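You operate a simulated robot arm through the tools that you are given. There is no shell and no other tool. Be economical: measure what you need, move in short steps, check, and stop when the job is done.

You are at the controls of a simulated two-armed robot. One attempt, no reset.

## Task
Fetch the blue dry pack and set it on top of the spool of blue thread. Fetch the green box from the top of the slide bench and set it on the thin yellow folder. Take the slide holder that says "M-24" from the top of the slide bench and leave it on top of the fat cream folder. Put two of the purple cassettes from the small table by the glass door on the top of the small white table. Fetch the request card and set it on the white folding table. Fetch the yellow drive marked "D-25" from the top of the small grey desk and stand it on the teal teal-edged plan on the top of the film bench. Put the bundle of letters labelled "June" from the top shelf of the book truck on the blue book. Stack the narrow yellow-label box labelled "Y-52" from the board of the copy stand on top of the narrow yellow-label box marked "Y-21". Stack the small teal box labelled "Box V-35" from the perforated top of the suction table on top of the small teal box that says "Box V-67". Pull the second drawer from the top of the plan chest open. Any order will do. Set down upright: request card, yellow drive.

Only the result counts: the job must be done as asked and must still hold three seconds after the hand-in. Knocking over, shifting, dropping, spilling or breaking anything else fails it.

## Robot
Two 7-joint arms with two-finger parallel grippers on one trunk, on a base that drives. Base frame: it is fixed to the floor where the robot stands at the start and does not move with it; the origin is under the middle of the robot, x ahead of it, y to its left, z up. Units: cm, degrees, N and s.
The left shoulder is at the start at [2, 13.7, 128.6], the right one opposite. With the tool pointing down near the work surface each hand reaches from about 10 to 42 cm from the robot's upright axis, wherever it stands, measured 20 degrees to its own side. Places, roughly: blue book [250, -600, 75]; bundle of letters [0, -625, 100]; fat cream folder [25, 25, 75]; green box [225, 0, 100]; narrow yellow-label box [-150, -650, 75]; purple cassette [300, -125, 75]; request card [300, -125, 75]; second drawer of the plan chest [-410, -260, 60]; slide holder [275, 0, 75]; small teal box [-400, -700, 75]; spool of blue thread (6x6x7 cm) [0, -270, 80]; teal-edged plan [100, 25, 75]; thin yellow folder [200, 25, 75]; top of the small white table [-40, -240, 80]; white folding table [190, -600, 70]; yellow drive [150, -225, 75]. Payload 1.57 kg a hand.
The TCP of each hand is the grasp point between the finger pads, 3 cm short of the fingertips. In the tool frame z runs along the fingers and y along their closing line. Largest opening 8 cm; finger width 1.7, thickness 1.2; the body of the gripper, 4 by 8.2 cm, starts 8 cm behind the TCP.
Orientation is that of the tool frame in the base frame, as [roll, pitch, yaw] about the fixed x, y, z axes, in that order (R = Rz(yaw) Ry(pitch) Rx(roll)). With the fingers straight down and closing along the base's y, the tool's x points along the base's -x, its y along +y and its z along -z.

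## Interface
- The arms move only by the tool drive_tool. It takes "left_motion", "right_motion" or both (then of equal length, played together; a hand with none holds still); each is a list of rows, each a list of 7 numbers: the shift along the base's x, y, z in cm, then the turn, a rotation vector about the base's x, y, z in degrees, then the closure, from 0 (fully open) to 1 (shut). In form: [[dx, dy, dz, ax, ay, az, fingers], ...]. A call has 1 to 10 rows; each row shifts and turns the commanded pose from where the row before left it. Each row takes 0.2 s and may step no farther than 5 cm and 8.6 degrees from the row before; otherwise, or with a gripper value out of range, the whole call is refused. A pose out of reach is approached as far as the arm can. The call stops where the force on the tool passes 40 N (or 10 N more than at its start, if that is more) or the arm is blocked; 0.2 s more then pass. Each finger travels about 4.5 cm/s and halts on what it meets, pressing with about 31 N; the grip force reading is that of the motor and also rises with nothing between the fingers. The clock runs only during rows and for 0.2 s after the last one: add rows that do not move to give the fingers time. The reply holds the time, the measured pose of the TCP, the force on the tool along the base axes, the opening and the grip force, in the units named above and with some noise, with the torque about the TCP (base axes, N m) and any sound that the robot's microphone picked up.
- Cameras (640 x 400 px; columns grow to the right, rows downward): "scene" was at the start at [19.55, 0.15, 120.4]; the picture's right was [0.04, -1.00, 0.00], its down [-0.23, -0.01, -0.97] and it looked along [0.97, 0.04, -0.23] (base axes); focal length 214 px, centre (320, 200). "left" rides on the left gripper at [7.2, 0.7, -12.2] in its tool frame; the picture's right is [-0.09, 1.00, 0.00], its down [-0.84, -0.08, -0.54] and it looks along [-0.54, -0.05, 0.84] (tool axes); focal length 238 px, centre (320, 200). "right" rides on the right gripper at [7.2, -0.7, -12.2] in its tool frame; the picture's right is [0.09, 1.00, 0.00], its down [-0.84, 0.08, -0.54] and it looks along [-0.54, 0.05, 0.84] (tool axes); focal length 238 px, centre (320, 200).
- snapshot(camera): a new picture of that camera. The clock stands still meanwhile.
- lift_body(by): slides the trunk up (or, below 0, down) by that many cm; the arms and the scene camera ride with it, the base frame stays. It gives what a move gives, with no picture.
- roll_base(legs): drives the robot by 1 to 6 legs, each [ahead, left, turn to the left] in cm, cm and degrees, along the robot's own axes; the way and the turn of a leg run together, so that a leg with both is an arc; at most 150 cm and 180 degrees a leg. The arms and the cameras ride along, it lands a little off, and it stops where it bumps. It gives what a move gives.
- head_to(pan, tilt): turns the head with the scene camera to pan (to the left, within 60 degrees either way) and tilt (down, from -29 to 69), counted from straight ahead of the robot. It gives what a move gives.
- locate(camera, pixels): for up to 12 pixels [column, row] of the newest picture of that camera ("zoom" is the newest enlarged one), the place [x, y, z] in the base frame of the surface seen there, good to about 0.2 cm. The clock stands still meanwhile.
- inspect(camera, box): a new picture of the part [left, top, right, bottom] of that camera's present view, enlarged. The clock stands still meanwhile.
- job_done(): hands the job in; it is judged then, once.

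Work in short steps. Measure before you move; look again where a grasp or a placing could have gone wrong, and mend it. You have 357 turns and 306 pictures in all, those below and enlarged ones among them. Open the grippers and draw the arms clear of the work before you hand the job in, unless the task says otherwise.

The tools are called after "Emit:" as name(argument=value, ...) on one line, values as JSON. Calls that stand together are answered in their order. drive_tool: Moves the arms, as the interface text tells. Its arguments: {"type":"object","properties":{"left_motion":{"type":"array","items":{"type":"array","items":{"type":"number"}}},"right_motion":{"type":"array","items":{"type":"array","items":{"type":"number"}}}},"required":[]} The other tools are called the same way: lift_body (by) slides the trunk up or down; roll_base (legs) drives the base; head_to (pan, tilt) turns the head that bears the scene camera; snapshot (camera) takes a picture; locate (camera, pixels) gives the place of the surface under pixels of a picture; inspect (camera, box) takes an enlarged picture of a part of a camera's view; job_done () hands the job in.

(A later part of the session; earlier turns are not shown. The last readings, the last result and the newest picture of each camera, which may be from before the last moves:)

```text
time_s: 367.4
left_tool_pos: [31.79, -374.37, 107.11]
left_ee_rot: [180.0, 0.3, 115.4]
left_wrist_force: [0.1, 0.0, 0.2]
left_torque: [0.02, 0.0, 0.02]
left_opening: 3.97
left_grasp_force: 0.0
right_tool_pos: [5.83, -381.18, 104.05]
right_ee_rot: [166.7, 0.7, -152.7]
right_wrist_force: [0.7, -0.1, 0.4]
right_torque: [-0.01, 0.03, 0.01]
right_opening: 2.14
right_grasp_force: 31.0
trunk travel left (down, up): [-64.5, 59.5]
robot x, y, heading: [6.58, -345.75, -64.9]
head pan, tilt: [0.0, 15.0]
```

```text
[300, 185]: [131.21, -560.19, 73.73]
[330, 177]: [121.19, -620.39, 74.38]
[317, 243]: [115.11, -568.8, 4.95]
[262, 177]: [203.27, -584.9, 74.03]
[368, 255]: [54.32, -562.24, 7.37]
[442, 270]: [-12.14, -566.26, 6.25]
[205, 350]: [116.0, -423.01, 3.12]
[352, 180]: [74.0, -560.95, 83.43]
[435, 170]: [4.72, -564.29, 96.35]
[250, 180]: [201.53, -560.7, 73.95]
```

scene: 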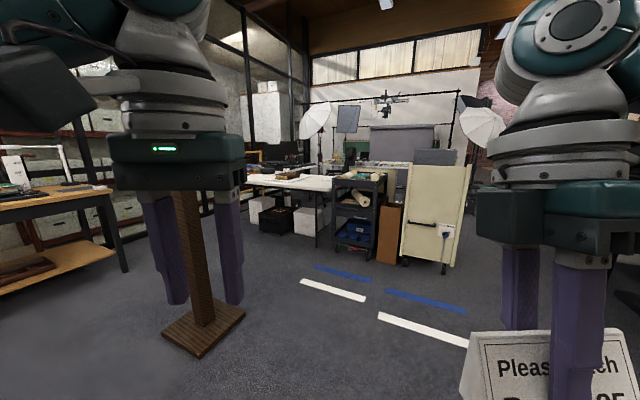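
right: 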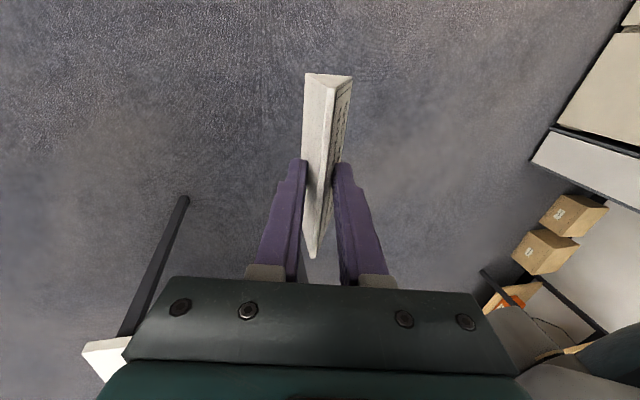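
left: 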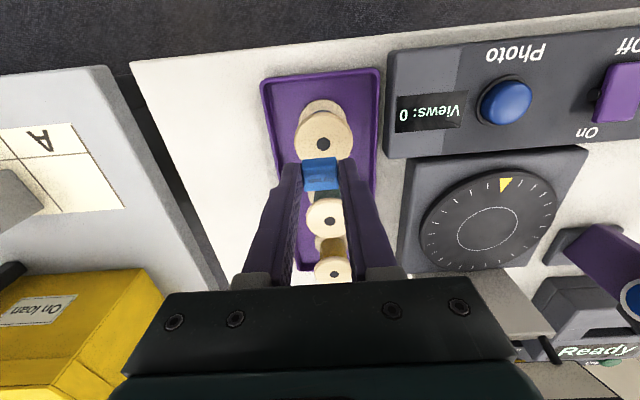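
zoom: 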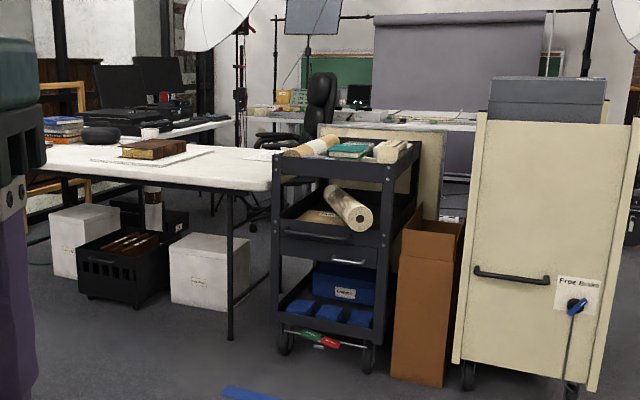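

Folding table top z≈74, near edge y≈-557. Drive there avoiding the pedestal.

Emit:
roll_base(legs=[[148, 0, 0], [0, 0, -25], [18, 0, 0], [0, 78, 0]])

Emit:
head_to(pan=0, tilt=40)

Emit:
snapshot(camera="scene")

```text
time_s: 380.8
left_tool_pos: [158.28, -532.7, 107.1]
left_ee_rot: [179.9, 0.3, 90.5]
left_wrist_force: [0.4, -0.3, -0.5]
left_torque: [0.02, -0.02, 0.03]
left_opening: 4.0
left_grasp_force: 0.1
right_tool_pos: [131.86, -528.14, 104.0]
right_ee_rot: [166.9, 0.7, -177.7]
right_wrist_force: [-0.1, 0.7, -0.5]
right_torque: [0.03, -0.03, 0.0]
right_opening: 2.01
right_grasp_force: 31.4
trunk travel left (down, up): [-64.5, 59.5]
robot x, y, heading: [147.64, -496.62, -89.9]
head pan, tilt: [0.0, 15.0]
```

```text
time_s: 381.7
left_tool_pos: [158.28, -532.88, 107.07]
left_ee_rot: [179.9, 0.4, 90.5]
left_wrist_force: [0.3, 0.0, 0.1]
left_torque: [0.01, 0.0, 0.01]
left_opening: 4.0
left_grasp_force: 0.0
right_tool_pos: [131.85, -528.23, 104.02]
right_ee_rot: [166.7, 0.7, -177.6]
right_wrist_force: [-0.1, -0.6, 0.0]
right_torque: [-0.02, 0.03, 0.02]
right_opening: 1.99
right_grasp_force: 31.3
trunk travel left (down, up): [-64.5, 59.5]
robot x, y, heading: [147.65, -496.93, -89.6]
head pan, tilt: [0.0, 40.0]
```

```text
196 pictures are left
```

scene: 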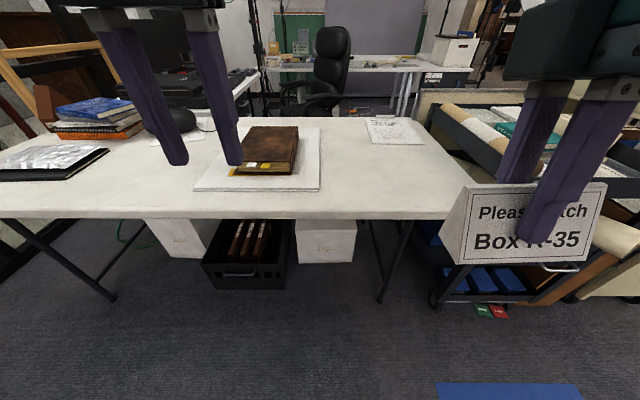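

Card place: free spot near (385,190). Measure.

Emit:
locate(camera="scene", pixels=[[385, 190], [430, 195], [350, 200], [460, 214], [90, 105], [130, 98], [65, 118], [30, 215], [395, 145], [120, 112], [270, 150]])

Emit:
inspect(camera="scene", box=[20, 70, 180, 190])

```text
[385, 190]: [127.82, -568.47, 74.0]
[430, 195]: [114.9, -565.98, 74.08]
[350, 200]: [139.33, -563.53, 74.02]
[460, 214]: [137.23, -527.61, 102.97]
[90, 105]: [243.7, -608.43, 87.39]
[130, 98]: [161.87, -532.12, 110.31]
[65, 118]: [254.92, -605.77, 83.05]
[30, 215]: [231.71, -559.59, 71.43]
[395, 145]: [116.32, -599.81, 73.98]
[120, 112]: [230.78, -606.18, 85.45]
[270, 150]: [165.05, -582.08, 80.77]
```

```text
3.33 times, centred on (100, 130) of scene
```

zoom: 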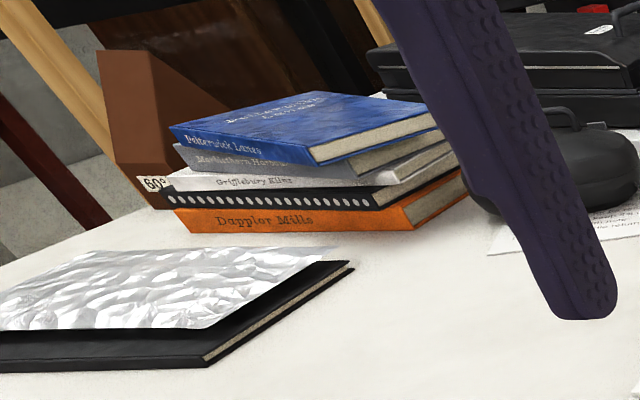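

Drive forward 34, lower trunk 6 cm, then bring the card down at (130,-570).

Emit:
roll_base(legs=[[34, 0, 0]])

Emit:
lift_body(by=-6)

Emit:
drive_tool(right_motion=[[-0.3, -1.4, -3.8, 0, 0, 0, 1], [-0.3, -1.4, -3.8, 0, 0, 0, 1], [-0.3, -1.4, -3.8, 0, 0, 0, 1], [-0.3, -1.4, -3.8, 0, 0, 0, 1], [0, 0, -2, 0, 0, 0, 1], [0, 0, 0, 0, 0, 0, 1]])

Emit:
snapshot(camera="scene")

```text
time_s: 384.0
left_tool_pos: [158.3, -567.01, 107.05]
left_ee_rot: [179.9, 0.3, 90.4]
left_wrist_force: [0.5, 0.2, -0.4]
left_torque: [0.0, -0.01, -0.03]
left_opening: 3.97
left_grasp_force: 0.1
right_tool_pos: [131.85, -562.25, 103.96]
right_ee_rot: [166.9, 0.7, -177.9]
right_wrist_force: [-1.2, -1.0, -0.5]
right_torque: [-0.02, 0.0, -0.01]
right_opening: 1.95
right_grasp_force: 31.4
trunk travel left (down, up): [-64.5, 59.5]
robot x, y, heading: [147.62, -531.03, -89.9]
head pan, tilt: [0.0, 40.0]
```

```text
time_s: 385.0
left_tool_pos: [158.3, -566.97, 101.06]
left_ee_rot: [179.9, 0.3, 90.4]
left_wrist_force: [-0.1, 0.4, 0.6]
left_torque: [0.01, -0.03, 0.0]
left_opening: 4.0
left_grasp_force: 0.1
right_tool_pos: [131.93, -562.54, 97.89]
right_ee_rot: [166.7, 0.7, -177.8]
right_wrist_force: [0.3, 0.1, 0.1]
right_torque: [-0.01, 0.02, -0.01]
right_opening: 1.93
right_grasp_force: 31.1
trunk travel left (down, up): [-58.5, 65.5]
robot x, y, heading: [147.9, -530.89, -90.1]
head pan, tilt: [0.0, 40.0]
```

```text
time_s: 386.4
left_tool_pos: [158.42, -566.97, 101.09]
left_ee_rot: [179.8, 0.2, 90.5]
left_wrist_force: [0.4, -1.0, 0.1]
left_torque: [-0.01, 0.04, -0.01]
left_opening: 3.99
left_grasp_force: 0.0
right_tool_pos: [130.72, -567.72, 80.67]
right_ee_rot: [166.9, 0.7, -177.6]
right_wrist_force: [-0.2, 0.5, -0.6]
right_torque: [0.02, 0.01, -0.02]
right_opening: 1.94
right_grasp_force: 31.2
trunk travel left (down, up): [-58.5, 65.5]
robot x, y, heading: [147.78, -530.84, -89.7]
head pan, tilt: [0.0, 40.0]
```

```text
194 pictures are left
```

scene: 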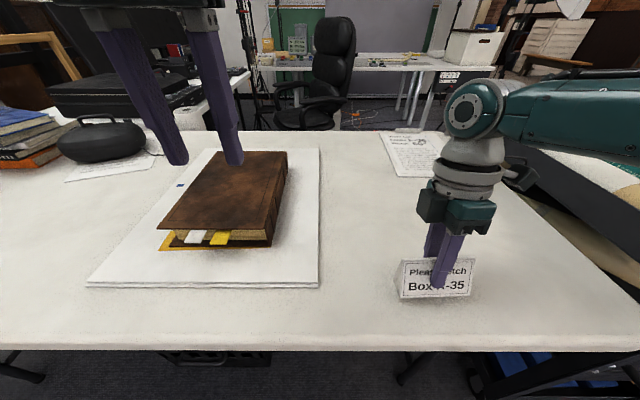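

Lower gently to contact.

Emit:
drive_tool(right_motion=[[0, 0, -0.5, 0, 0, 0, 1], [0, 0, -0.4, 0, 0, 0, 1], [0, 0, -0.4, 0, 0, 0, 1], [0, 0, -0.3, 0, 0, 0, 1], [0, 0, -0.3, 0, 0, 0, 1], [0, 0, -0.3, 0, 0, 0, 1]])

Emit:
inspect(camera="scene", box=[360, 180, 520, 320])

```text
time_s: 387.8
left_tool_pos: [158.26, -567.04, 101.13]
left_ee_rot: [179.9, 0.4, 90.4]
left_wrist_force: [0.0, 0.2, 1.1]
left_torque: [-0.02, -0.01, 0.03]
left_opening: 3.99
left_grasp_force: 0.0
right_tool_pos: [130.63, -567.99, 78.67]
right_ee_rot: [166.9, 0.8, -177.8]
right_wrist_force: [1.6, 6.0, 22.2]
right_torque: [0.29, 0.29, 0.02]
right_opening: 1.91
right_grasp_force: 30.9
trunk travel left (down, up): [-58.5, 65.5]
robot x, y, heading: [148.0, -531.21, -89.9]
head pan, tilt: [0.0, 40.0]
```

```text
2.86 times, centred on (440, 250) of scene
```

zoom: 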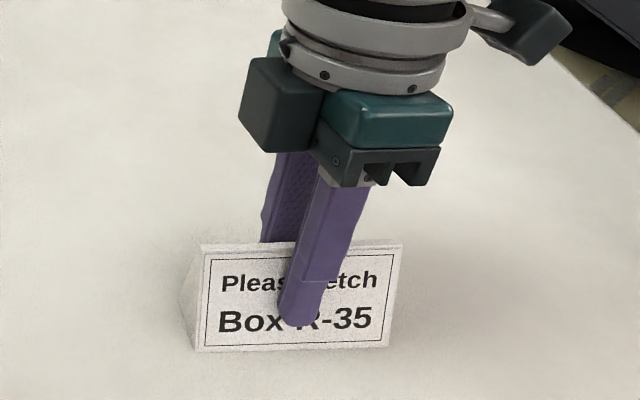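

Contact. Open and withdraw along the tool axis.

Emit:
drive_tool(right_motion=[[0, 0, 0.2, 0, 0, 0, 0.7], [0, 0, 0, 0, 0, 0, 0.45], [0, 0, 0, 0, 0, 0, 0.3], [0, -0.6, 2.6, 0, 0, 0, 0.3], [0, -0.9, 3.9, 0, 0, 0, 0.3], [0, -0.9, 3.9, 0, 0, 0, 0.3], [0, 0, 4.5, 0, -6, 0, 0.3], [0, 2, 4, 0, 0, 0, 0.3]])

Emit:
snapshot(camera="scene")

```text
time_s: 389.6
left_tool_pos: [158.43, -566.91, 101.06]
left_ee_rot: [179.9, 0.4, 90.4]
left_wrist_force: [-1.0, 0.4, -0.6]
left_torque: [0.0, -0.02, 0.0]
left_opening: 4.0
left_grasp_force: 0.0
right_tool_pos: [130.64, -568.22, 97.7]
right_ee_rot: [167.1, 6.6, -177.8]
right_wrist_force: [0.4, 0.7, 0.6]
right_torque: [0.0, 0.05, 0.0]
right_opening: 5.6
right_grasp_force: 0.1
trunk travel left (down, up): [-58.5, 65.5]
robot x, y, heading: [147.74, -530.77, -89.9]
head pan, tilt: [0.0, 40.0]
```

```text
192 pictures are left
```

scene: 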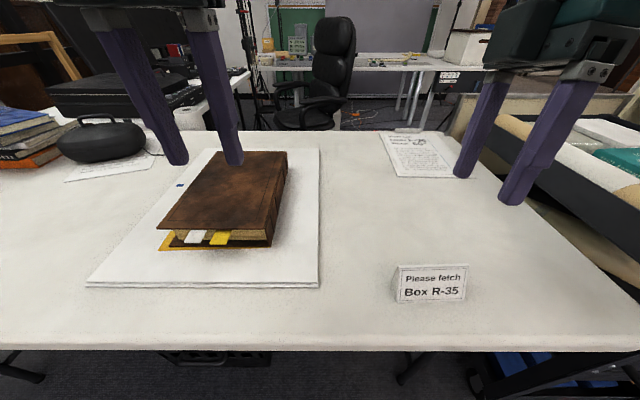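

Request card stands. Straighten the right hand while heading for the book truck at x≈0.

Emit:
drive_tool(right_motion=[[0, 0.5, 1, -6.5, 6, 0, 0.3], [0, 0.5, 1, -6.5, 0, 0, 0.3], [0, 0, 0, 0, 0, -8.5, 0.3], [0, 0, 0, 0, 0, -8.5, 0.3], [0, 0, 0, 0, 0, -8.5, 0.3], [0, 0, 0, 0, 0, -8.5, 0.3], [0, 0, 0, 0, 0, -8.5, 0.3], [0, 0, 0, 0, 0, -8.5, 0.3], [0, 0, 0, 0, 0, -8.5, 0.3], [0, 0, 0, 0, 0, -8.5, 0.3]])

Emit:
roll_base(legs=[[-50, 0, 0], [0, -143, 0]])

Emit:
drive_tool(right_motion=[[0, 0, 0, 0, 0, -8, 0.3], [0, 0, 0, 0, 0, -8, 0.3], [0, 0, 0, 0, 0, -8, 0.3]])

Emit:
snapshot(camera="scene")

```text
refused: row 1 steps farther than a row can; nothing moved
```

```text
time_s: 399.2
left_tool_pos: [16.0, -517.87, 101.09]
left_ee_rot: [180.0, 0.2, 90.9]
left_wrist_force: [0.4, -0.4, 0.4]
left_torque: [-0.01, 0.0, 0.01]
left_opening: 4.0
left_grasp_force: 0.1
right_tool_pos: [-11.67, -519.25, 97.64]
right_ee_rot: [167.0, 6.7, -177.3]
right_wrist_force: [-0.1, 0.2, 0.6]
right_torque: [0.0, 0.01, -0.04]
right_opening: 5.61
right_grasp_force: 0.0
trunk travel left (down, up): [-58.5, 65.5]
robot x, y, heading: [4.95, -481.8, -89.4]
head pan, tilt: [0.0, 40.0]
```

```text
time_s: 400.0
left_tool_pos: [15.85, -517.71, 101.15]
left_ee_rot: [179.9, 0.4, 90.9]
left_wrist_force: [-0.5, 0.4, 0.2]
left_torque: [-0.02, -0.01, 0.04]
left_opening: 3.97
left_grasp_force: 0.0
right_tool_pos: [-11.83, -519.29, 97.71]
right_ee_rot: [167.0, 6.7, 158.6]
right_wrist_force: [0.1, 0.3, -0.6]
right_torque: [-0.01, 0.0, -0.01]
right_opening: 5.58
right_grasp_force: 0.1
trunk travel left (down, up): [-58.5, 65.5]
robot x, y, heading: [4.88, -481.7, -89.5]
head pan, tilt: [0.0, 40.0]
```

```text
191 pictures are left
```

scene: 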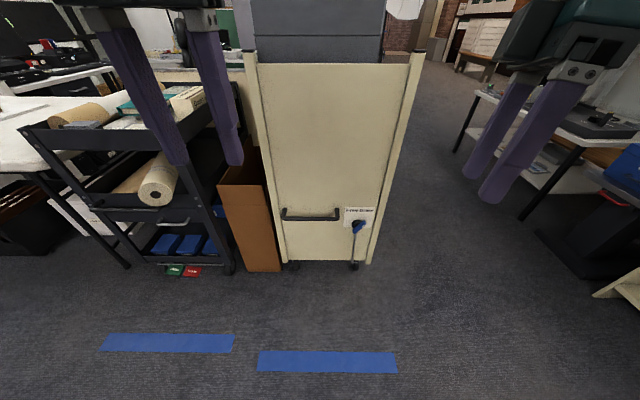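

The truck's open side must be east/west. I measure the aisle to its west.

Emit:
locate(camera="scene", pixels=[[480, 97], [455, 152], [372, 262], [410, 70], [290, 262], [520, 215], [250, 70], [380, 30], [430, 60], [600, 290], [470, 170]])

Emit:
drive_tool(right_motion=[[0, 0, 0, 0, 6, 0, 0.3], [0, 0, 1, -6.5, 0, 0, 0.3], [0, 0, 1, -6.5, 0, 0, 0.3], [0, 0, 0, 0, 0, -8.5, 0.3], [0, 0, 0, 0, 0, -8.5, 0.3], [0, 0, 0, 0, 0, -8.5, 0.3], [0, 0, 0, 0, 0, -8.5, 0.3], [0, 0, 0, 0, 0, -8.5, 0.3], [0, 0, 0, 0, 0, -8.5, 0.3], [0, 0, 0, 0, 0, -8.5, 0.3]])

```text
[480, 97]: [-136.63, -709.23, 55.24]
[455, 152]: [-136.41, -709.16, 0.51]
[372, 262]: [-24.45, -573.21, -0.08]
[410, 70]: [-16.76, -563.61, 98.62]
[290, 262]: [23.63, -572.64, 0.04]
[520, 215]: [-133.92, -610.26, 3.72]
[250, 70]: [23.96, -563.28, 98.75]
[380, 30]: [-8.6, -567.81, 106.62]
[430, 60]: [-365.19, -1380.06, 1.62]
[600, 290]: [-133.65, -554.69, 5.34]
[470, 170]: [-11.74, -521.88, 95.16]
```

```text
time_s: 402.2
left_tool_pos: [15.92, -517.75, 101.1]
left_ee_rot: [179.9, 0.3, 91.0]
left_wrist_force: [-0.8, 0.3, 0.7]
left_torque: [0.01, -0.01, -0.06]
left_opening: 4.0
left_grasp_force: 0.0
right_tool_pos: [-11.75, -519.23, 99.73]
right_ee_rot: [-178.7, 5.8, 100.0]
right_wrist_force: [0.6, 0.6, 0.4]
right_torque: [0.01, -0.02, 0.01]
right_opening: 5.61
right_grasp_force: 0.0
trunk travel left (down, up): [-58.5, 65.5]
robot x, y, heading: [5.52, -481.83, -89.2]
head pan, tilt: [0.0, 40.0]
```

Aisle is x -130…-20. Drive to (-72,-618) and face the truck (east).

Emit:
roll_base(legs=[[0, -77, 0], [137, 0, 0], [0, 0, 90]])

Emit:
snapshot(camera="scene")

```text
time_s: 416.6
left_tool_pos: [-33.47, -610.11, 101.07]
left_ee_rot: [180.0, 0.4, -179.8]
left_wrist_force: [-0.3, -0.1, 0.6]
left_torque: [-0.01, 0.01, 0.03]
left_opening: 3.97
left_grasp_force: 0.1
right_tool_pos: [-32.09, -637.81, 99.77]
right_ee_rot: [-178.7, 5.8, -170.5]
right_wrist_force: [-0.3, 0.8, 0.9]
right_torque: [-0.03, -0.02, 0.0]
right_opening: 5.58
right_grasp_force: 0.1
trunk travel left (down, up): [-58.5, 65.5]
robot x, y, heading: [-69.69, -620.12, -0.3]
head pan, tilt: [0.0, 40.0]
```

```text
190 pictures are left
```

scene: 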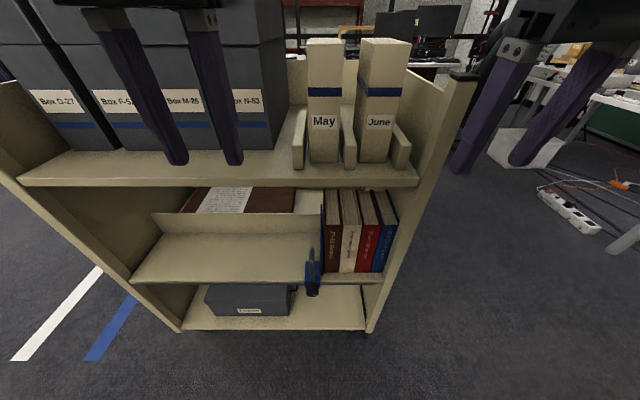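

The "June" bundle stands at (382,100) between dividers. Measure.

Emit:
inspect(camera="scene", box=[280, 20, 460, 190])

Emit:
locate(camera="scene", pixels=[[364, 44], [410, 42], [385, 40], [360, 90], [403, 95], [357, 155], [390, 158], [383, 120], [408, 150], [348, 150], [345, 50], [400, 178]])

```text
2.35 times, centred on (370, 105) of scene
```

zoom: 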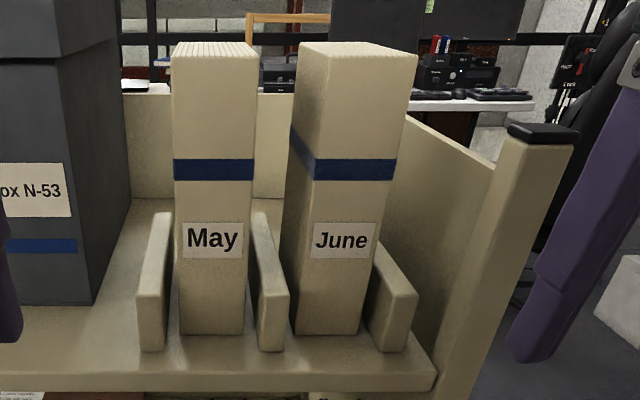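

```text
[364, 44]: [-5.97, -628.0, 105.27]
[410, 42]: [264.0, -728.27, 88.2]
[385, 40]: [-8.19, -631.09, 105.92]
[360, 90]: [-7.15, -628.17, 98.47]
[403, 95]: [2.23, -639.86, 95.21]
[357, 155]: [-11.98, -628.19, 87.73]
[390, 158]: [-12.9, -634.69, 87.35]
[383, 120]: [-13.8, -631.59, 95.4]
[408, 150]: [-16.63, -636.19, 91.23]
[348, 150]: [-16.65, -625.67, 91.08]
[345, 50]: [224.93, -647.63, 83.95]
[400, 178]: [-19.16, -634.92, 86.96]
```

June: y -628.1…-634.8, front x≈-13.8, top z≈106. I raise the trunk 14 cm, shift so the left hand faces it, and look again.

Emit:
lift_body(by=14)

Emit:
roll_base(legs=[[0, -20, 0.3]])

Emit:
snapshot(camera="scene")

Emit:
snapshot(camera="left")

```text
time_s: 418.3
left_tool_pos: [-33.36, -610.12, 115.05]
left_ee_rot: [179.8, 0.3, -179.8]
left_wrist_force: [0.1, 0.7, -0.2]
left_torque: [-0.01, -0.01, 0.03]
left_opening: 4.04
left_grasp_force: 0.1
right_tool_pos: [-32.25, -637.71, 113.75]
right_ee_rot: [-178.6, 5.8, -170.5]
right_wrist_force: [0.3, -0.2, 0.1]
right_torque: [-0.02, 0.0, 0.01]
right_opening: 5.63
right_grasp_force: 0.1
trunk travel left (down, up): [-72.5, 51.5]
robot x, y, heading: [-69.68, -620.3, 0.1]
head pan, tilt: [0.0, 40.0]
```

```text
time_s: 419.9
left_tool_pos: [-33.32, -629.68, 115.21]
left_ee_rot: [179.9, 0.3, -179.6]
left_wrist_force: [-0.2, -0.4, 0.2]
left_torque: [0.0, -0.01, -0.03]
left_opening: 3.98
left_grasp_force: 0.0
right_tool_pos: [-32.13, -657.39, 113.7]
right_ee_rot: [-178.7, 5.6, -170.4]
right_wrist_force: [-0.2, 0.2, -0.7]
right_torque: [0.02, 0.01, 0.01]
right_opening: 5.59
right_grasp_force: 0.1
trunk travel left (down, up): [-72.5, 51.5]
robot x, y, heading: [-69.46, -640.4, -0.1]
head pan, tilt: [0.0, 40.0]
```

```text
188 pictures are left
```

scene: 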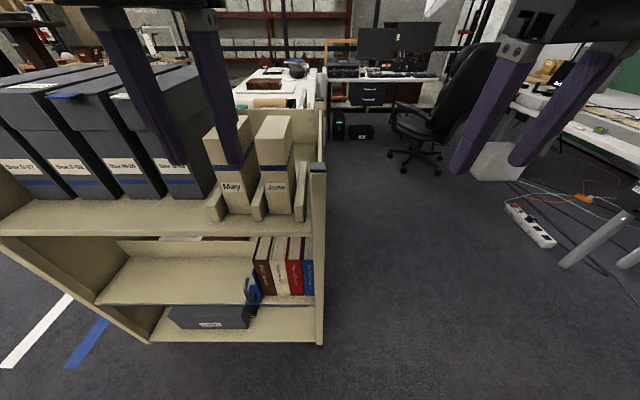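

```text
187 pictures are left
```

left: 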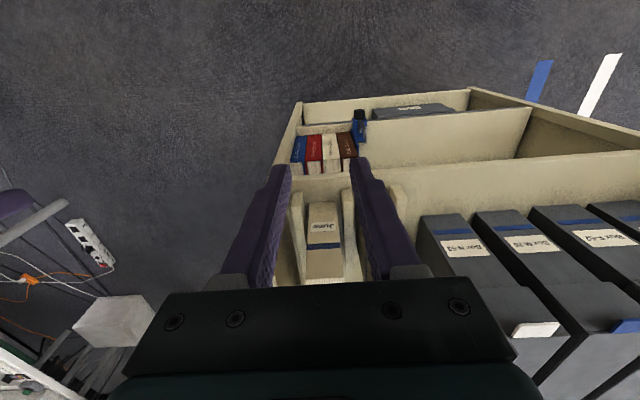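

Locate June's top corners in the scene view.

Emit:
locate(camera="scene", pixels=[[258, 139], [290, 138], [269, 119], [290, 118], [274, 130], [283, 130], [275, 160], [243, 118], [255, 150], [318, 168]])

Emit:
inspect(camera="scene", box=[200, 95, 340, 225])

```text
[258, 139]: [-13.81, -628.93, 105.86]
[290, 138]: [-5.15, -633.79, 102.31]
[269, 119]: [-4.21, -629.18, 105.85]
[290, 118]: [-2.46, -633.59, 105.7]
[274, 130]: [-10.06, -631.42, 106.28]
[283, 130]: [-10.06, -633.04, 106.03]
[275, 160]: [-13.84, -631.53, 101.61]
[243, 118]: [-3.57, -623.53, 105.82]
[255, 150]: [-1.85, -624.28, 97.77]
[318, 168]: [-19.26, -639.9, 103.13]
```

```text
3.08 times, centred on (270, 160) of scene
```

zoom: 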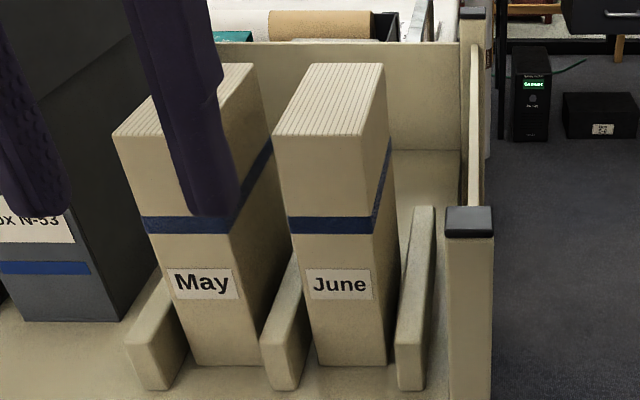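

June: x -13.8…-2, y -628.6…-634.2, top 105.9. Drive forward 19.5 and orient the left hand with 25° outward tilt.

Emit:
roll_base(legs=[[19.5, 0, 0]])

Emit:
drive_tool(left_motion=[[0.4, -0.4, 0, 0, -6.2, 0, 0], [0.4, -0.4, 0, 0, -6.2, 0, 0], [0.4, -0.4, 0, 0, -6.3, 0, 0], [0.4, -0.4, 0, 0, -6.3, 0, 0], [0, 0, 0, 0, 0, 0, 0]])

Emit:
snapshot(camera="left")

```text
time_s: 421.4
left_tool_pos: [-14.1, -629.55, 115.07]
left_ee_rot: [179.8, 0.3, -179.5]
left_wrist_force: [0.1, 0.6, 0.0]
left_torque: [0.01, 0.02, -0.02]
left_opening: 4.01
left_grasp_force: 0.1
right_tool_pos: [-12.73, -657.2, 113.71]
right_ee_rot: [-178.5, 5.7, -170.3]
right_wrist_force: [0.7, 1.1, -0.9]
right_torque: [-0.02, 0.01, 0.03]
right_opening: 5.59
right_grasp_force: 0.1
trunk travel left (down, up): [-72.5, 51.5]
robot x, y, heading: [-49.88, -640.45, 0.0]
head pan, tilt: [0.0, 40.0]
```

```text
time_s: 422.6
left_tool_pos: [-12.42, -631.18, 115.1]
left_ee_rot: [-179.9, 25.2, -179.4]
left_wrist_force: [0.3, 0.5, -0.1]
left_torque: [0.02, -0.05, 0.03]
left_opening: 8.0
left_grasp_force: 0.0
right_tool_pos: [-12.66, -657.12, 113.68]
right_ee_rot: [-178.6, 5.7, -170.3]
right_wrist_force: [0.4, -0.8, -0.1]
right_torque: [0.0, -0.04, 0.0]
right_opening: 5.6
right_grasp_force: 0.0
trunk travel left (down, up): [-72.5, 51.5]
robot x, y, heading: [-50.14, -639.93, 0.1]
head pan, tilt: [0.0, 40.0]
```

```text
185 pictures are left
```

left: 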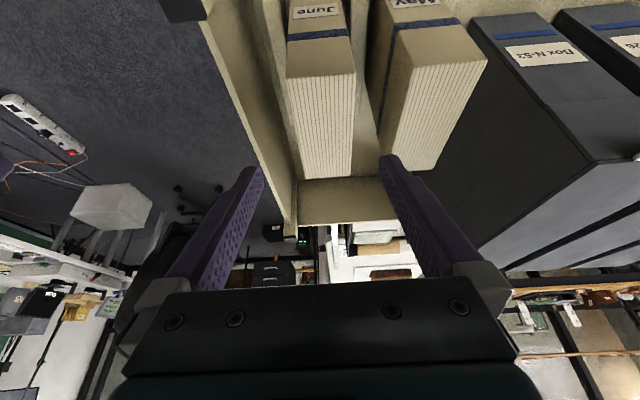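

June is centred between the fingers. Descend, close.

Emit:
drive_tool(left_motion=[[0.8, -0.1, -3.3, 0, 0, 0, 0], [1.2, -0.1, -3, 0, 0, 0, 0], [1.2, 0, -3, 0, 0, 0, 0], [1.2, 0, -3, 0, 0, 0, 0], [0, 0, 0, 0, 0, 0, 0], [0, 0, 0, 0, 0, 0, 1], [0, 0, 0, 0, 0, 0, 1], [0, 0, 0, 0, 0, 0, 1], [0, 0, 0, 0, 0, 0, 1]])

Emit:
snapshot(camera="left")

```text
time_s: 424.6
left_tool_pos: [-8.12, -631.34, 102.74]
left_ee_rot: [-179.9, 25.3, -179.5]
left_wrist_force: [-0.2, -0.4, -4.4]
left_torque: [0.0, 0.03, -0.02]
left_opening: 5.39
left_grasp_force: 31.1
right_tool_pos: [-12.74, -657.28, 113.79]
right_ee_rot: [-178.6, 5.6, -170.3]
right_wrist_force: [-0.8, 0.9, -0.4]
right_torque: [0.01, 0.0, -0.01]
right_opening: 5.57
right_grasp_force: 0.0
trunk travel left (down, up): [-72.5, 51.5]
robot x, y, heading: [-49.98, -640.03, -0.1]
head pan, tilt: [0.0, 40.0]
```

```text
184 pictures are left
```

left: 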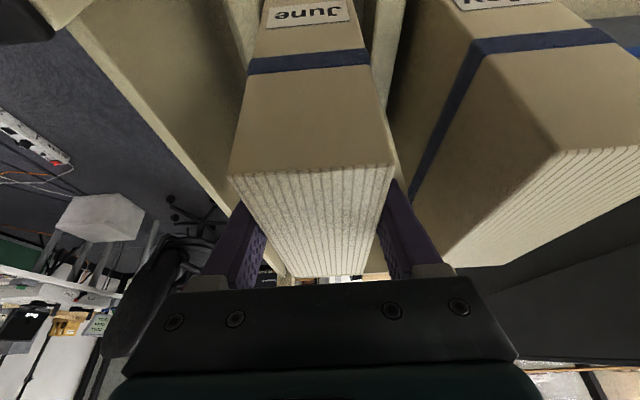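

Gripped. Lift via the trunk 14 cm and back off.

Emit:
lift_body(by=14)

Emit:
roll_base(legs=[[-25, 0, 0]])

Emit:
snapshot(camera="scene")

```text
time_s: 426.3
left_tool_pos: [-8.02, -631.38, 116.74]
left_ee_rot: [-179.9, 25.1, -179.5]
left_wrist_force: [-0.9, 1.2, -4.3]
left_torque: [0.0, 0.04, -0.01]
left_opening: 5.38
left_grasp_force: 30.6
right_tool_pos: [-12.7, -657.2, 127.56]
right_ee_rot: [-178.6, 5.7, -170.3]
right_wrist_force: [0.0, -0.1, -0.4]
right_torque: [-0.01, 0.0, -0.04]
right_opening: 5.59
right_grasp_force: 0.1
trunk travel left (down, up): [-86.5, 37.5]
robot x, y, heading: [-50.21, -640.6, 0.4]
head pan, tilt: [0.0, 40.0]
```

```text
time_s: 428.1
left_tool_pos: [-33.12, -631.47, 116.73]
left_ee_rot: [-179.9, 25.1, -179.4]
left_wrist_force: [0.0, 0.2, -3.7]
left_torque: [-0.04, -0.02, -0.03]
left_opening: 5.4
left_grasp_force: 31.2
right_tool_pos: [-37.74, -657.31, 127.66]
right_ee_rot: [-178.6, 5.8, -170.2]
right_wrist_force: [0.1, 0.0, 0.3]
right_torque: [0.03, 0.0, -0.03]
right_opening: 5.6
right_grasp_force: 0.1
trunk travel left (down, up): [-86.5, 37.5]
robot x, y, heading: [-75.39, -640.63, 0.1]
head pan, tilt: [0.0, 40.0]
```

```text
183 pictures are left
```

scene: 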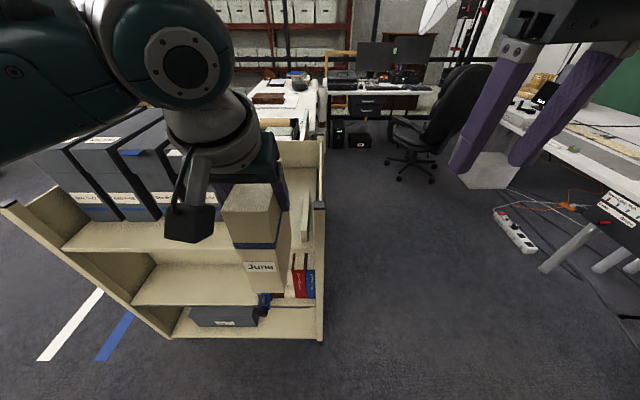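

June is clear. Route: north out of the aisle, then east along y≈-500 to the table's front.

Emit:
roll_base(legs=[[0, 0, 90], [141, 0, 0], [0, 0, -90], [125, 0, 0], [130, 0, 0]])

Emit:
head_to(pan=0, tilt=25)

Emit:
snapshot(camera="scene")

```text
time_s: 454.9
left_tool_pos: [218.28, -487.9, 116.75]
left_ee_rot: [-180.0, 25.2, -179.1]
left_wrist_force: [-1.5, -0.5, -3.8]
left_torque: [0.03, 0.04, 0.02]
left_opening: 5.4
left_grasp_force: 30.5
right_tool_pos: [213.89, -513.71, 127.67]
right_ee_rot: [-178.6, 5.6, -169.8]
right_wrist_force: [-0.9, -0.7, -0.2]
right_torque: [-0.01, 0.0, 0.0]
right_opening: 5.6
right_grasp_force: 0.2
trunk travel left (down, up): [-86.5, 37.5]
robot x, y, heading: [176.16, -496.84, 0.6]
head pan, tilt: [0.0, 40.0]
```

```text
time_s: 455.6
left_tool_pos: [218.38, -487.88, 116.79]
left_ee_rot: [-179.9, 25.2, -179.1]
left_wrist_force: [-0.2, 0.2, -4.3]
left_torque: [0.0, 0.07, 0.02]
left_opening: 5.39
left_grasp_force: 31.1
right_tool_pos: [213.86, -513.67, 127.71]
right_ee_rot: [-178.7, 5.5, -169.9]
right_wrist_force: [-0.9, 0.4, -0.1]
right_torque: [-0.03, -0.05, 0.01]
right_opening: 5.61
right_grasp_force: 0.3
trunk travel left (down, up): [-86.5, 37.5]
robot x, y, heading: [176.72, -496.95, 0.5]
head pan, tilt: [0.0, 25.0]
```

```text
182 pictures are left
```

scene: 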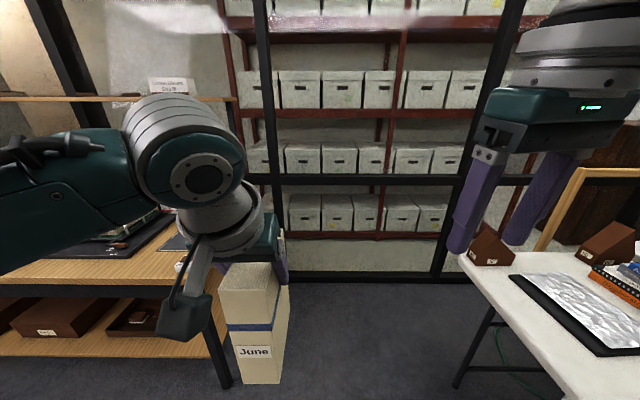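

Check table end, glass partition and left bench positions.

Emit:
locate(camera="scene", pixels=[[467, 262], [455, 385], [225, 385], [380, 275], [620, 275], [600, 300], [520, 275], [590, 350], [630, 265], [200, 285], [560, 260]])

Emit:
inspect(camera="scene", box=[440, 200, 640, 400])

```text
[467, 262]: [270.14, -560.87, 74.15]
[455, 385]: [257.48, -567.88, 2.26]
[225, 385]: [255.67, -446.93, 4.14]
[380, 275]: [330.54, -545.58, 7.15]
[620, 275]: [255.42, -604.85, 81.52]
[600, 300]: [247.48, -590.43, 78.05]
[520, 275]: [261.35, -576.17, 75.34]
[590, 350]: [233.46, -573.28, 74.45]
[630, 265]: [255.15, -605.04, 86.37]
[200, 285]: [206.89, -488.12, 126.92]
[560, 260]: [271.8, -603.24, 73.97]
```

```text
2.00 times, centred on (540, 300) of scene
```

zoom: 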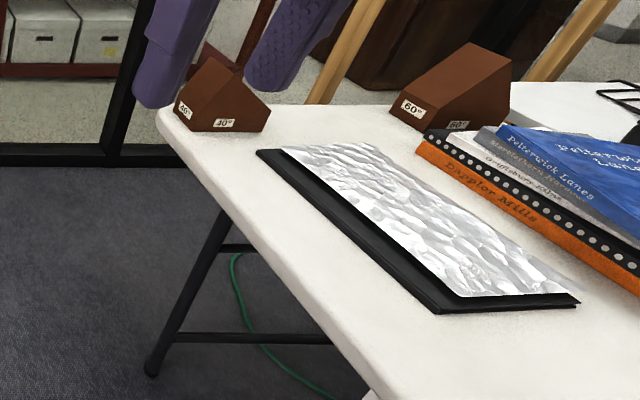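

The east end is too narrow, so I'll approach from the front at x≈234. Go there and measure the book.

Emit:
roll_base(legs=[[30, 0, -0.6], [25, 0, 0], [0, 0, -90], [10, 0, 0]])

Emit:
head_to(pan=0, tilt=35)

Emit:
snapshot(camera="scene")

```text
time_s: 463.6
left_tool_pos: [240.23, -548.57, 116.79]
left_ee_rot: [-179.9, 25.3, 90.9]
left_wrist_force: [0.8, 0.3, -5.7]
left_torque: [0.01, 0.0, -0.02]
left_opening: 5.39
left_grasp_force: 31.4
right_tool_pos: [214.5, -544.15, 127.62]
right_ee_rot: [-178.5, 5.5, 100.2]
right_wrist_force: [-1.0, -0.8, 0.2]
right_torque: [0.01, 0.01, -0.01]
right_opening: 5.6
right_grasp_force: 0.0
trunk travel left (down, up): [-86.5, 37.5]
robot x, y, heading: [231.44, -506.69, -89.6]
head pan, tilt: [0.0, 25.0]
```

```text
time_s: 464.4
left_tool_pos: [240.28, -548.58, 116.79]
left_ee_rot: [-180.0, 25.2, 91.0]
left_wrist_force: [-0.2, -0.1, -4.5]
left_torque: [0.03, -0.01, -0.04]
left_opening: 5.41
left_grasp_force: 31.5
right_tool_pos: [214.33, -544.22, 127.73]
right_ee_rot: [-178.5, 5.7, 100.2]
right_wrist_force: [-0.8, 0.7, -1.0]
right_torque: [0.0, 0.01, 0.0]
right_opening: 5.61
right_grasp_force: 0.0
trunk travel left (down, up): [-86.5, 37.5]
robot x, y, heading: [231.41, -506.4, -89.2]
head pan, tilt: [0.0, 35.0]
```

```text
180 pictures are left
```

scene: 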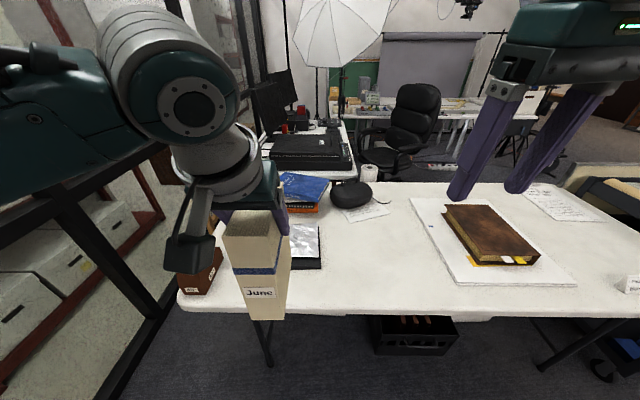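

Measure the visible part of the blue book.

Emit:
inspect(camera="scene", box=[260, 150, 400, 280])

Emit:
locate(camera="zoom", pixels=[[110, 110], [220, 125], [290, 130], [270, 215], [150, 200], [260, 245], [200, 160], [280, 270], [340, 190], [190, 290]])

```text
3.08 times, centred on (330, 215) of scene
```

zoom: 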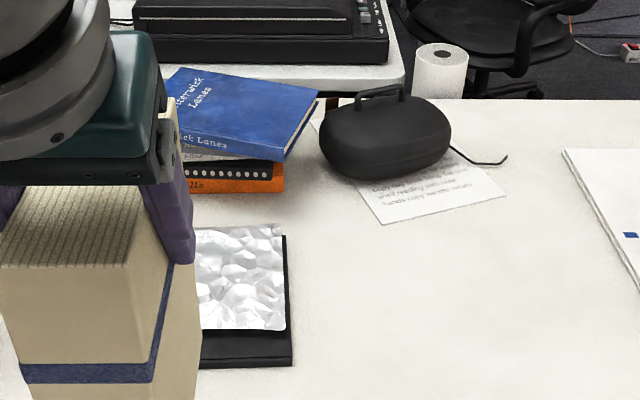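

```text
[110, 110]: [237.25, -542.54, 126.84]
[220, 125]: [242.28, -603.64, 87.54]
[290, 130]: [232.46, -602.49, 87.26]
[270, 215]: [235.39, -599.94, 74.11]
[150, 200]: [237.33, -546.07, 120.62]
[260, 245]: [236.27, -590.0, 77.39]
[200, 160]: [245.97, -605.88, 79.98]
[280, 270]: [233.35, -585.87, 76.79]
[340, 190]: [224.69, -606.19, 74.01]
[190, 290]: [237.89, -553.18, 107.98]
```

Blue book top z≈87.4, centre ≈(243,-608). Move forward to y≈-543, keeping X≈228, watching for a bump.

Emit:
roll_base(legs=[[0, -3.5, -0.6], [25, 0, 0], [11, 0, 0]])

Emit:
snapshot(camera="scene")

```text
time_s: 467.4
left_tool_pos: [236.4, -584.65, 116.77]
left_ee_rot: [-179.9, 25.0, 90.3]
left_wrist_force: [0.5, 0.4, -4.6]
left_torque: [0.06, 0.0, -0.01]
left_opening: 5.37
left_grasp_force: 31.4
right_tool_pos: [210.57, -580.02, 127.56]
right_ee_rot: [-178.7, 5.5, 99.5]
right_wrist_force: [-0.1, -0.6, 0.5]
right_torque: [0.0, -0.02, 0.01]
right_opening: 5.62
right_grasp_force: 0.0
trunk travel left (down, up): [-86.5, 37.5]
robot x, y, heading: [227.54, -542.4, -90.1]
head pan, tilt: [0.0, 35.0]
```

```text
178 pictures are left
```

scene: 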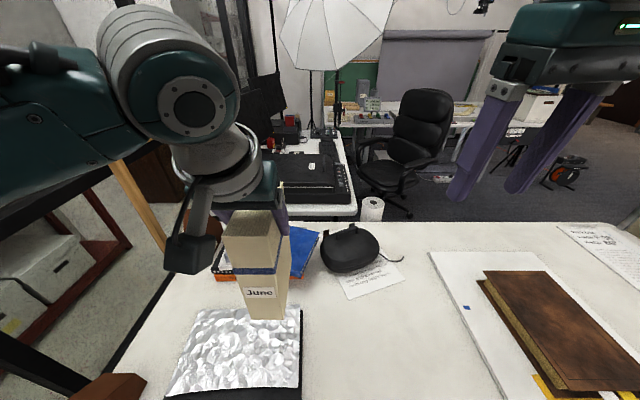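

Move 5 cm closer, lower the trunk 9 cm, then extend the arm over the book.

Emit:
roll_base(legs=[[5, 0, 0]])

Emit:
lift_body(by=-9)

Emit:
drive_tool(left_motion=[[1, -3, 0, 0, 0, 0, 1], [1, -3, 0, 0, 0, 0, 1], [1, -3, 0, 0, 0, 0, 1], [1, -3, 0, 0, 0, 0, 1], [0.5, -2, 0, 0, 0, 0, 1], [0.5, -2, 0, 0, 0, 0, 1]])

Emit:
snapshot(camera="scene")

```text
time_s: 468.4
left_tool_pos: [236.29, -589.62, 116.61]
left_ee_rot: [-180.0, 25.1, 90.3]
left_wrist_force: [0.9, -0.2, -4.2]
left_torque: [0.01, -0.01, -0.01]
left_opening: 5.41
left_grasp_force: 30.8
right_tool_pos: [210.45, -584.97, 127.7]
right_ee_rot: [-178.7, 5.7, 99.5]
right_wrist_force: [-0.3, 0.7, -0.3]
right_torque: [0.02, -0.03, -0.02]
right_opening: 5.58
right_grasp_force: 0.0
trunk travel left (down, up): [-86.5, 37.5]
robot x, y, heading: [227.82, -547.61, -89.9]
head pan, tilt: [0.0, 35.0]
```

```text
time_s: 469.6
left_tool_pos: [236.4, -589.57, 107.68]
left_ee_rot: [180.0, 25.1, 90.3]
left_wrist_force: [0.2, -1.4, -5.0]
left_torque: [0.0, 0.01, 0.02]
left_opening: 5.42
left_grasp_force: 31.2
right_tool_pos: [210.56, -584.96, 118.65]
right_ee_rot: [-178.6, 5.6, 99.5]
right_wrist_force: [-0.2, 0.1, 0.8]
right_torque: [-0.01, 0.02, -0.04]
right_opening: 5.6
right_grasp_force: 0.0
trunk travel left (down, up): [-77.5, 46.5]
robot x, y, heading: [227.6, -547.75, -89.7]
head pan, tilt: [0.0, 35.0]
```

```text
time_s: 471.0
left_tool_pos: [240.52, -602.07, 107.73]
left_ee_rot: [-179.9, 25.2, 90.3]
left_wrist_force: [-0.2, 0.1, -4.0]
left_torque: [0.04, 0.01, -0.02]
left_opening: 5.39
left_grasp_force: 30.8
left hand out of reach, approached as far as the arm can: row 5, 6
right_tool_pos: [210.57, -584.97, 118.63]
right_ee_rot: [-178.6, 5.6, 99.5]
right_wrist_force: [-0.6, 0.6, -0.6]
right_torque: [0.0, -0.03, 0.0]
right_opening: 5.59
right_grasp_force: 0.1
trunk travel left (down, up): [-77.5, 46.5]
robot x, y, heading: [227.84, -547.67, -89.9]
head pan, tilt: [0.0, 35.0]
```

```text
177 pictures are left
```

scene: 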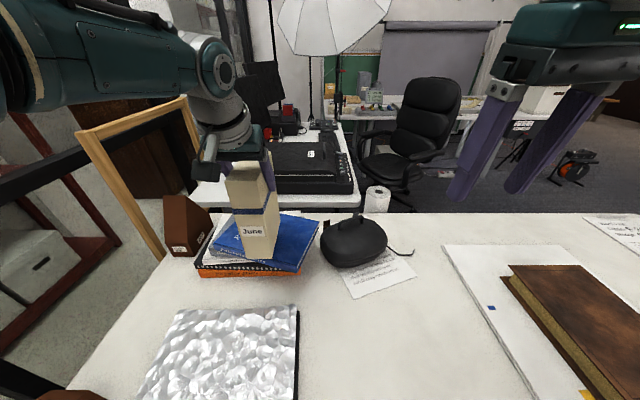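

At arm limit y=-602. Locate the book's corners now to see how much more is needed.

Emit:
inspect(camera="scene", box=[180, 180, 340, 290])

Emit:
locate(camera="scene", pixels=[[317, 224], [300, 258], [214, 246], [285, 225], [280, 250], [225, 240], [272, 262], [248, 258]])

```text
3.64 times, centred on (260, 235) of scene
```

zoom: 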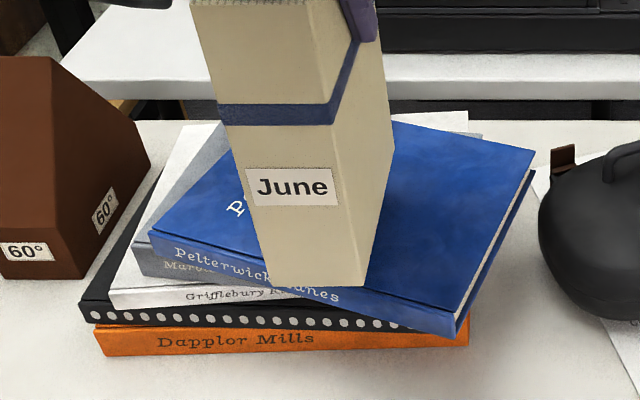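

```text
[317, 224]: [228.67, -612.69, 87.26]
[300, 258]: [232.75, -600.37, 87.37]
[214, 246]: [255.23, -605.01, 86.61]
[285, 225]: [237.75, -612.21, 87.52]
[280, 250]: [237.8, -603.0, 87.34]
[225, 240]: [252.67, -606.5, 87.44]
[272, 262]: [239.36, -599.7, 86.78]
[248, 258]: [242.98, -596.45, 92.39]
```

Book front edge at x=241 is y≈-601.5; I need ~5.5 cm more. Creep the base forward.

Emit:
roll_base(legs=[[5.5, 0, 0]])

Emit:
inspect(camera="scene", box=[180, 180, 340, 290])

```text
time_s: 471.9
left_tool_pos: [240.51, -607.61, 107.6]
left_ee_rot: [-180.0, 25.1, 90.3]
left_wrist_force: [0.3, 0.6, -4.6]
left_torque: [0.0, -0.01, 0.01]
left_opening: 5.4
left_grasp_force: 31.5
right_tool_pos: [210.48, -590.27, 118.65]
right_ee_rot: [-178.6, 5.6, 99.5]
right_wrist_force: [0.4, 0.5, -0.1]
right_torque: [-0.01, 0.01, 0.0]
right_opening: 5.59
right_grasp_force: 0.0
trunk travel left (down, up): [-77.5, 46.5]
robot x, y, heading: [227.65, -552.93, -89.9]
head pan, tilt: [0.0, 35.0]
```

```text
3.64 times, centred on (260, 235) of scene
```

zoom: 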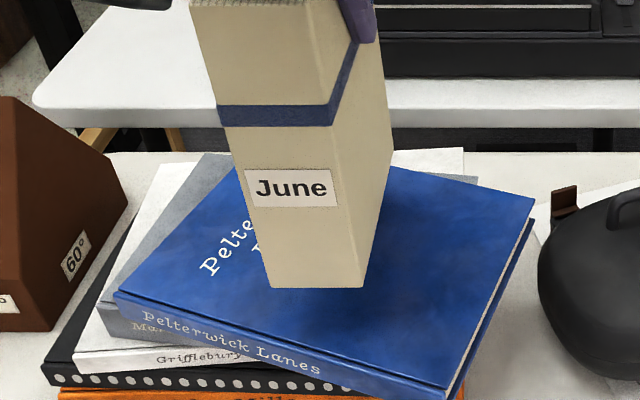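

Well over the book. Lower by trunk 3.6 then small steps.

Emit:
lift_body(by=-3.6)

Emit:
lift_body(by=-0.5)

```text
time_s: 472.8
left_tool_pos: [240.72, -607.58, 104.03]
left_ee_rot: [180.0, 25.2, 90.2]
left_wrist_force: [0.2, 0.5, -4.0]
left_torque: [0.03, 0.0, 0.01]
left_opening: 5.41
left_grasp_force: 31.3
right_tool_pos: [210.5, -590.34, 115.04]
right_ee_rot: [-178.6, 5.5, 99.4]
right_wrist_force: [-0.6, 0.2, 0.8]
right_torque: [0.01, -0.01, 0.01]
right_opening: 5.57
right_grasp_force: 0.0
trunk travel left (down, up): [-73.9, 50.1]
robot x, y, heading: [227.57, -553.26, -89.8]
head pan, tilt: [0.0, 35.0]
```

```text
time_s: 473.3
left_tool_pos: [240.6, -607.5, 103.65]
left_ee_rot: [-179.9, 25.1, 90.3]
left_wrist_force: [0.2, -0.3, -3.6]
left_torque: [0.02, 0.02, 0.01]
left_opening: 5.38
left_grasp_force: 31.3
right_tool_pos: [210.52, -590.38, 114.57]
right_ee_rot: [-178.7, 5.6, 99.4]
right_wrist_force: [0.5, -0.6, 0.2]
right_torque: [-0.04, 0.03, 0.01]
right_opening: 5.62
right_grasp_force: 0.1
trunk travel left (down, up): [-73.4, 50.6]
robot x, y, heading: [227.76, -553.25, -90.0]
head pan, tilt: [0.0, 35.0]
```

Emit:
lift_body(by=-0.4)

Emit:
inspect(camera="scene", box=[180, 200, 340, 310])

```text
time_s: 473.8
left_tool_pos: [240.66, -607.57, 103.12]
left_ee_rot: [-180.0, 25.2, 90.2]
left_wrist_force: [-0.1, -0.4, -2.8]
left_torque: [0.04, 0.02, -0.02]
left_opening: 5.39
left_grasp_force: 30.9
right_tool_pos: [210.46, -590.41, 114.01]
right_ee_rot: [-178.5, 5.6, 99.4]
right_wrist_force: [0.6, 0.6, 0.2]
right_torque: [0.0, -0.03, -0.01]
right_opening: 5.6
right_grasp_force: 0.0
trunk travel left (down, up): [-73.0, 51.0]
robot x, y, heading: [228.12, -552.92, -90.1]
head pan, tilt: [0.0, 35.0]
```

```text
3.64 times, centred on (260, 255) of scene
```

zoom: 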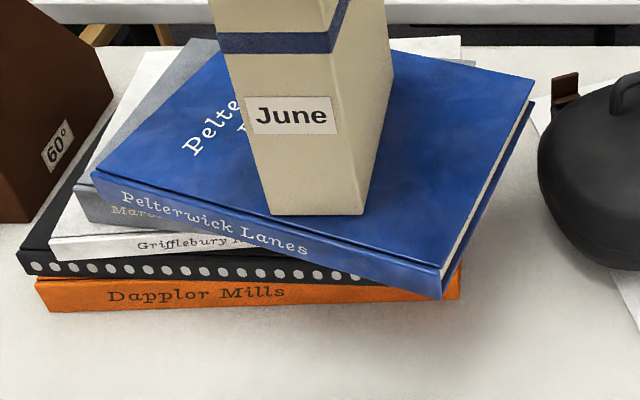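

Close to contact (load dropping). One more 0.3.

Emit:
lift_body(by=-0.3)

```text
time_s: 474.3
left_tool_pos: [240.58, -607.63, 102.99]
left_ee_rot: [180.0, 25.3, 90.3]
left_wrist_force: [-1.2, 6.7, 15.4]
left_torque: [0.82, -0.3, 0.15]
left_opening: 5.4
left_grasp_force: 30.8
right_tool_pos: [210.52, -590.37, 113.84]
right_ee_rot: [-178.7, 5.6, 99.4]
right_wrist_force: [0.0, 0.5, -0.2]
right_torque: [0.0, 0.01, 0.02]
right_opening: 5.63
right_grasp_force: 0.1
trunk travel left (down, up): [-72.7, 51.3]
robot x, y, heading: [227.52, -552.96, -90.1]
head pan, tilt: [0.0, 35.0]
```

Contact. Open, then raise the trunk straight up.

Emit:
drive_tool(left_motion=[[0, 0, 0, 0, 0, 0, 0.4], [0, 0, 0, 0, 0, 0, 0], [0, 0, 0, 0, 0, 0, 0], [0, 0, 0, 0, 0, 0, 0]])

Emit:
lift_body(by=10)

Emit:
snapshot(camera="scene")

```text
time_s: 475.3
left_tool_pos: [240.68, -607.42, 102.84]
left_ee_rot: [180.0, 25.1, 90.2]
left_wrist_force: [0.9, -0.5, 0.0]
left_torque: [0.03, 0.0, 0.03]
left_opening: 8.0
left_grasp_force: 0.0
right_tool_pos: [210.49, -590.47, 113.85]
right_ee_rot: [-178.6, 5.7, 99.4]
right_wrist_force: [-1.0, -0.1, -0.3]
right_torque: [-0.02, 0.02, 0.04]
right_opening: 5.59
right_grasp_force: 0.0
trunk travel left (down, up): [-72.7, 51.3]
robot x, y, heading: [227.32, -552.68, -90.1]
head pan, tilt: [0.0, 35.0]
```

```text
time_s: 476.7
left_tool_pos: [240.62, -607.49, 112.84]
left_ee_rot: [180.0, 25.1, 90.3]
left_wrist_force: [0.2, 0.5, 0.6]
left_torque: [0.0, 0.0, -0.03]
left_opening: 7.99
left_grasp_force: 0.0
right_tool_pos: [210.45, -590.42, 123.81]
right_ee_rot: [-178.6, 5.6, 99.5]
right_wrist_force: [0.4, 0.7, -0.3]
right_torque: [0.03, 0.01, -0.01]
right_opening: 5.62
right_grasp_force: 0.0
trunk travel left (down, up): [-82.7, 41.3]
robot x, y, heading: [227.63, -553.31, -89.9]
head pan, tilt: [0.0, 35.0]
```

```text
173 pictures are left
```

scene: 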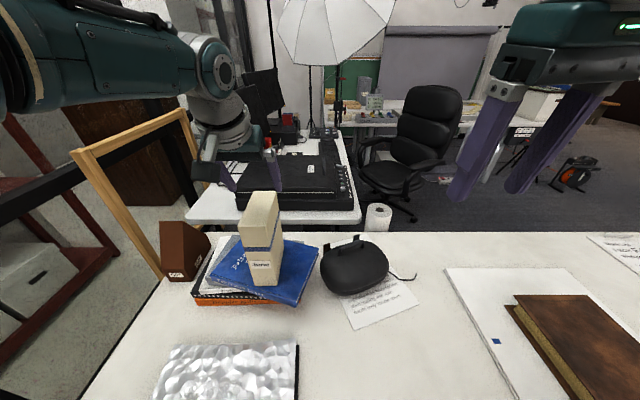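

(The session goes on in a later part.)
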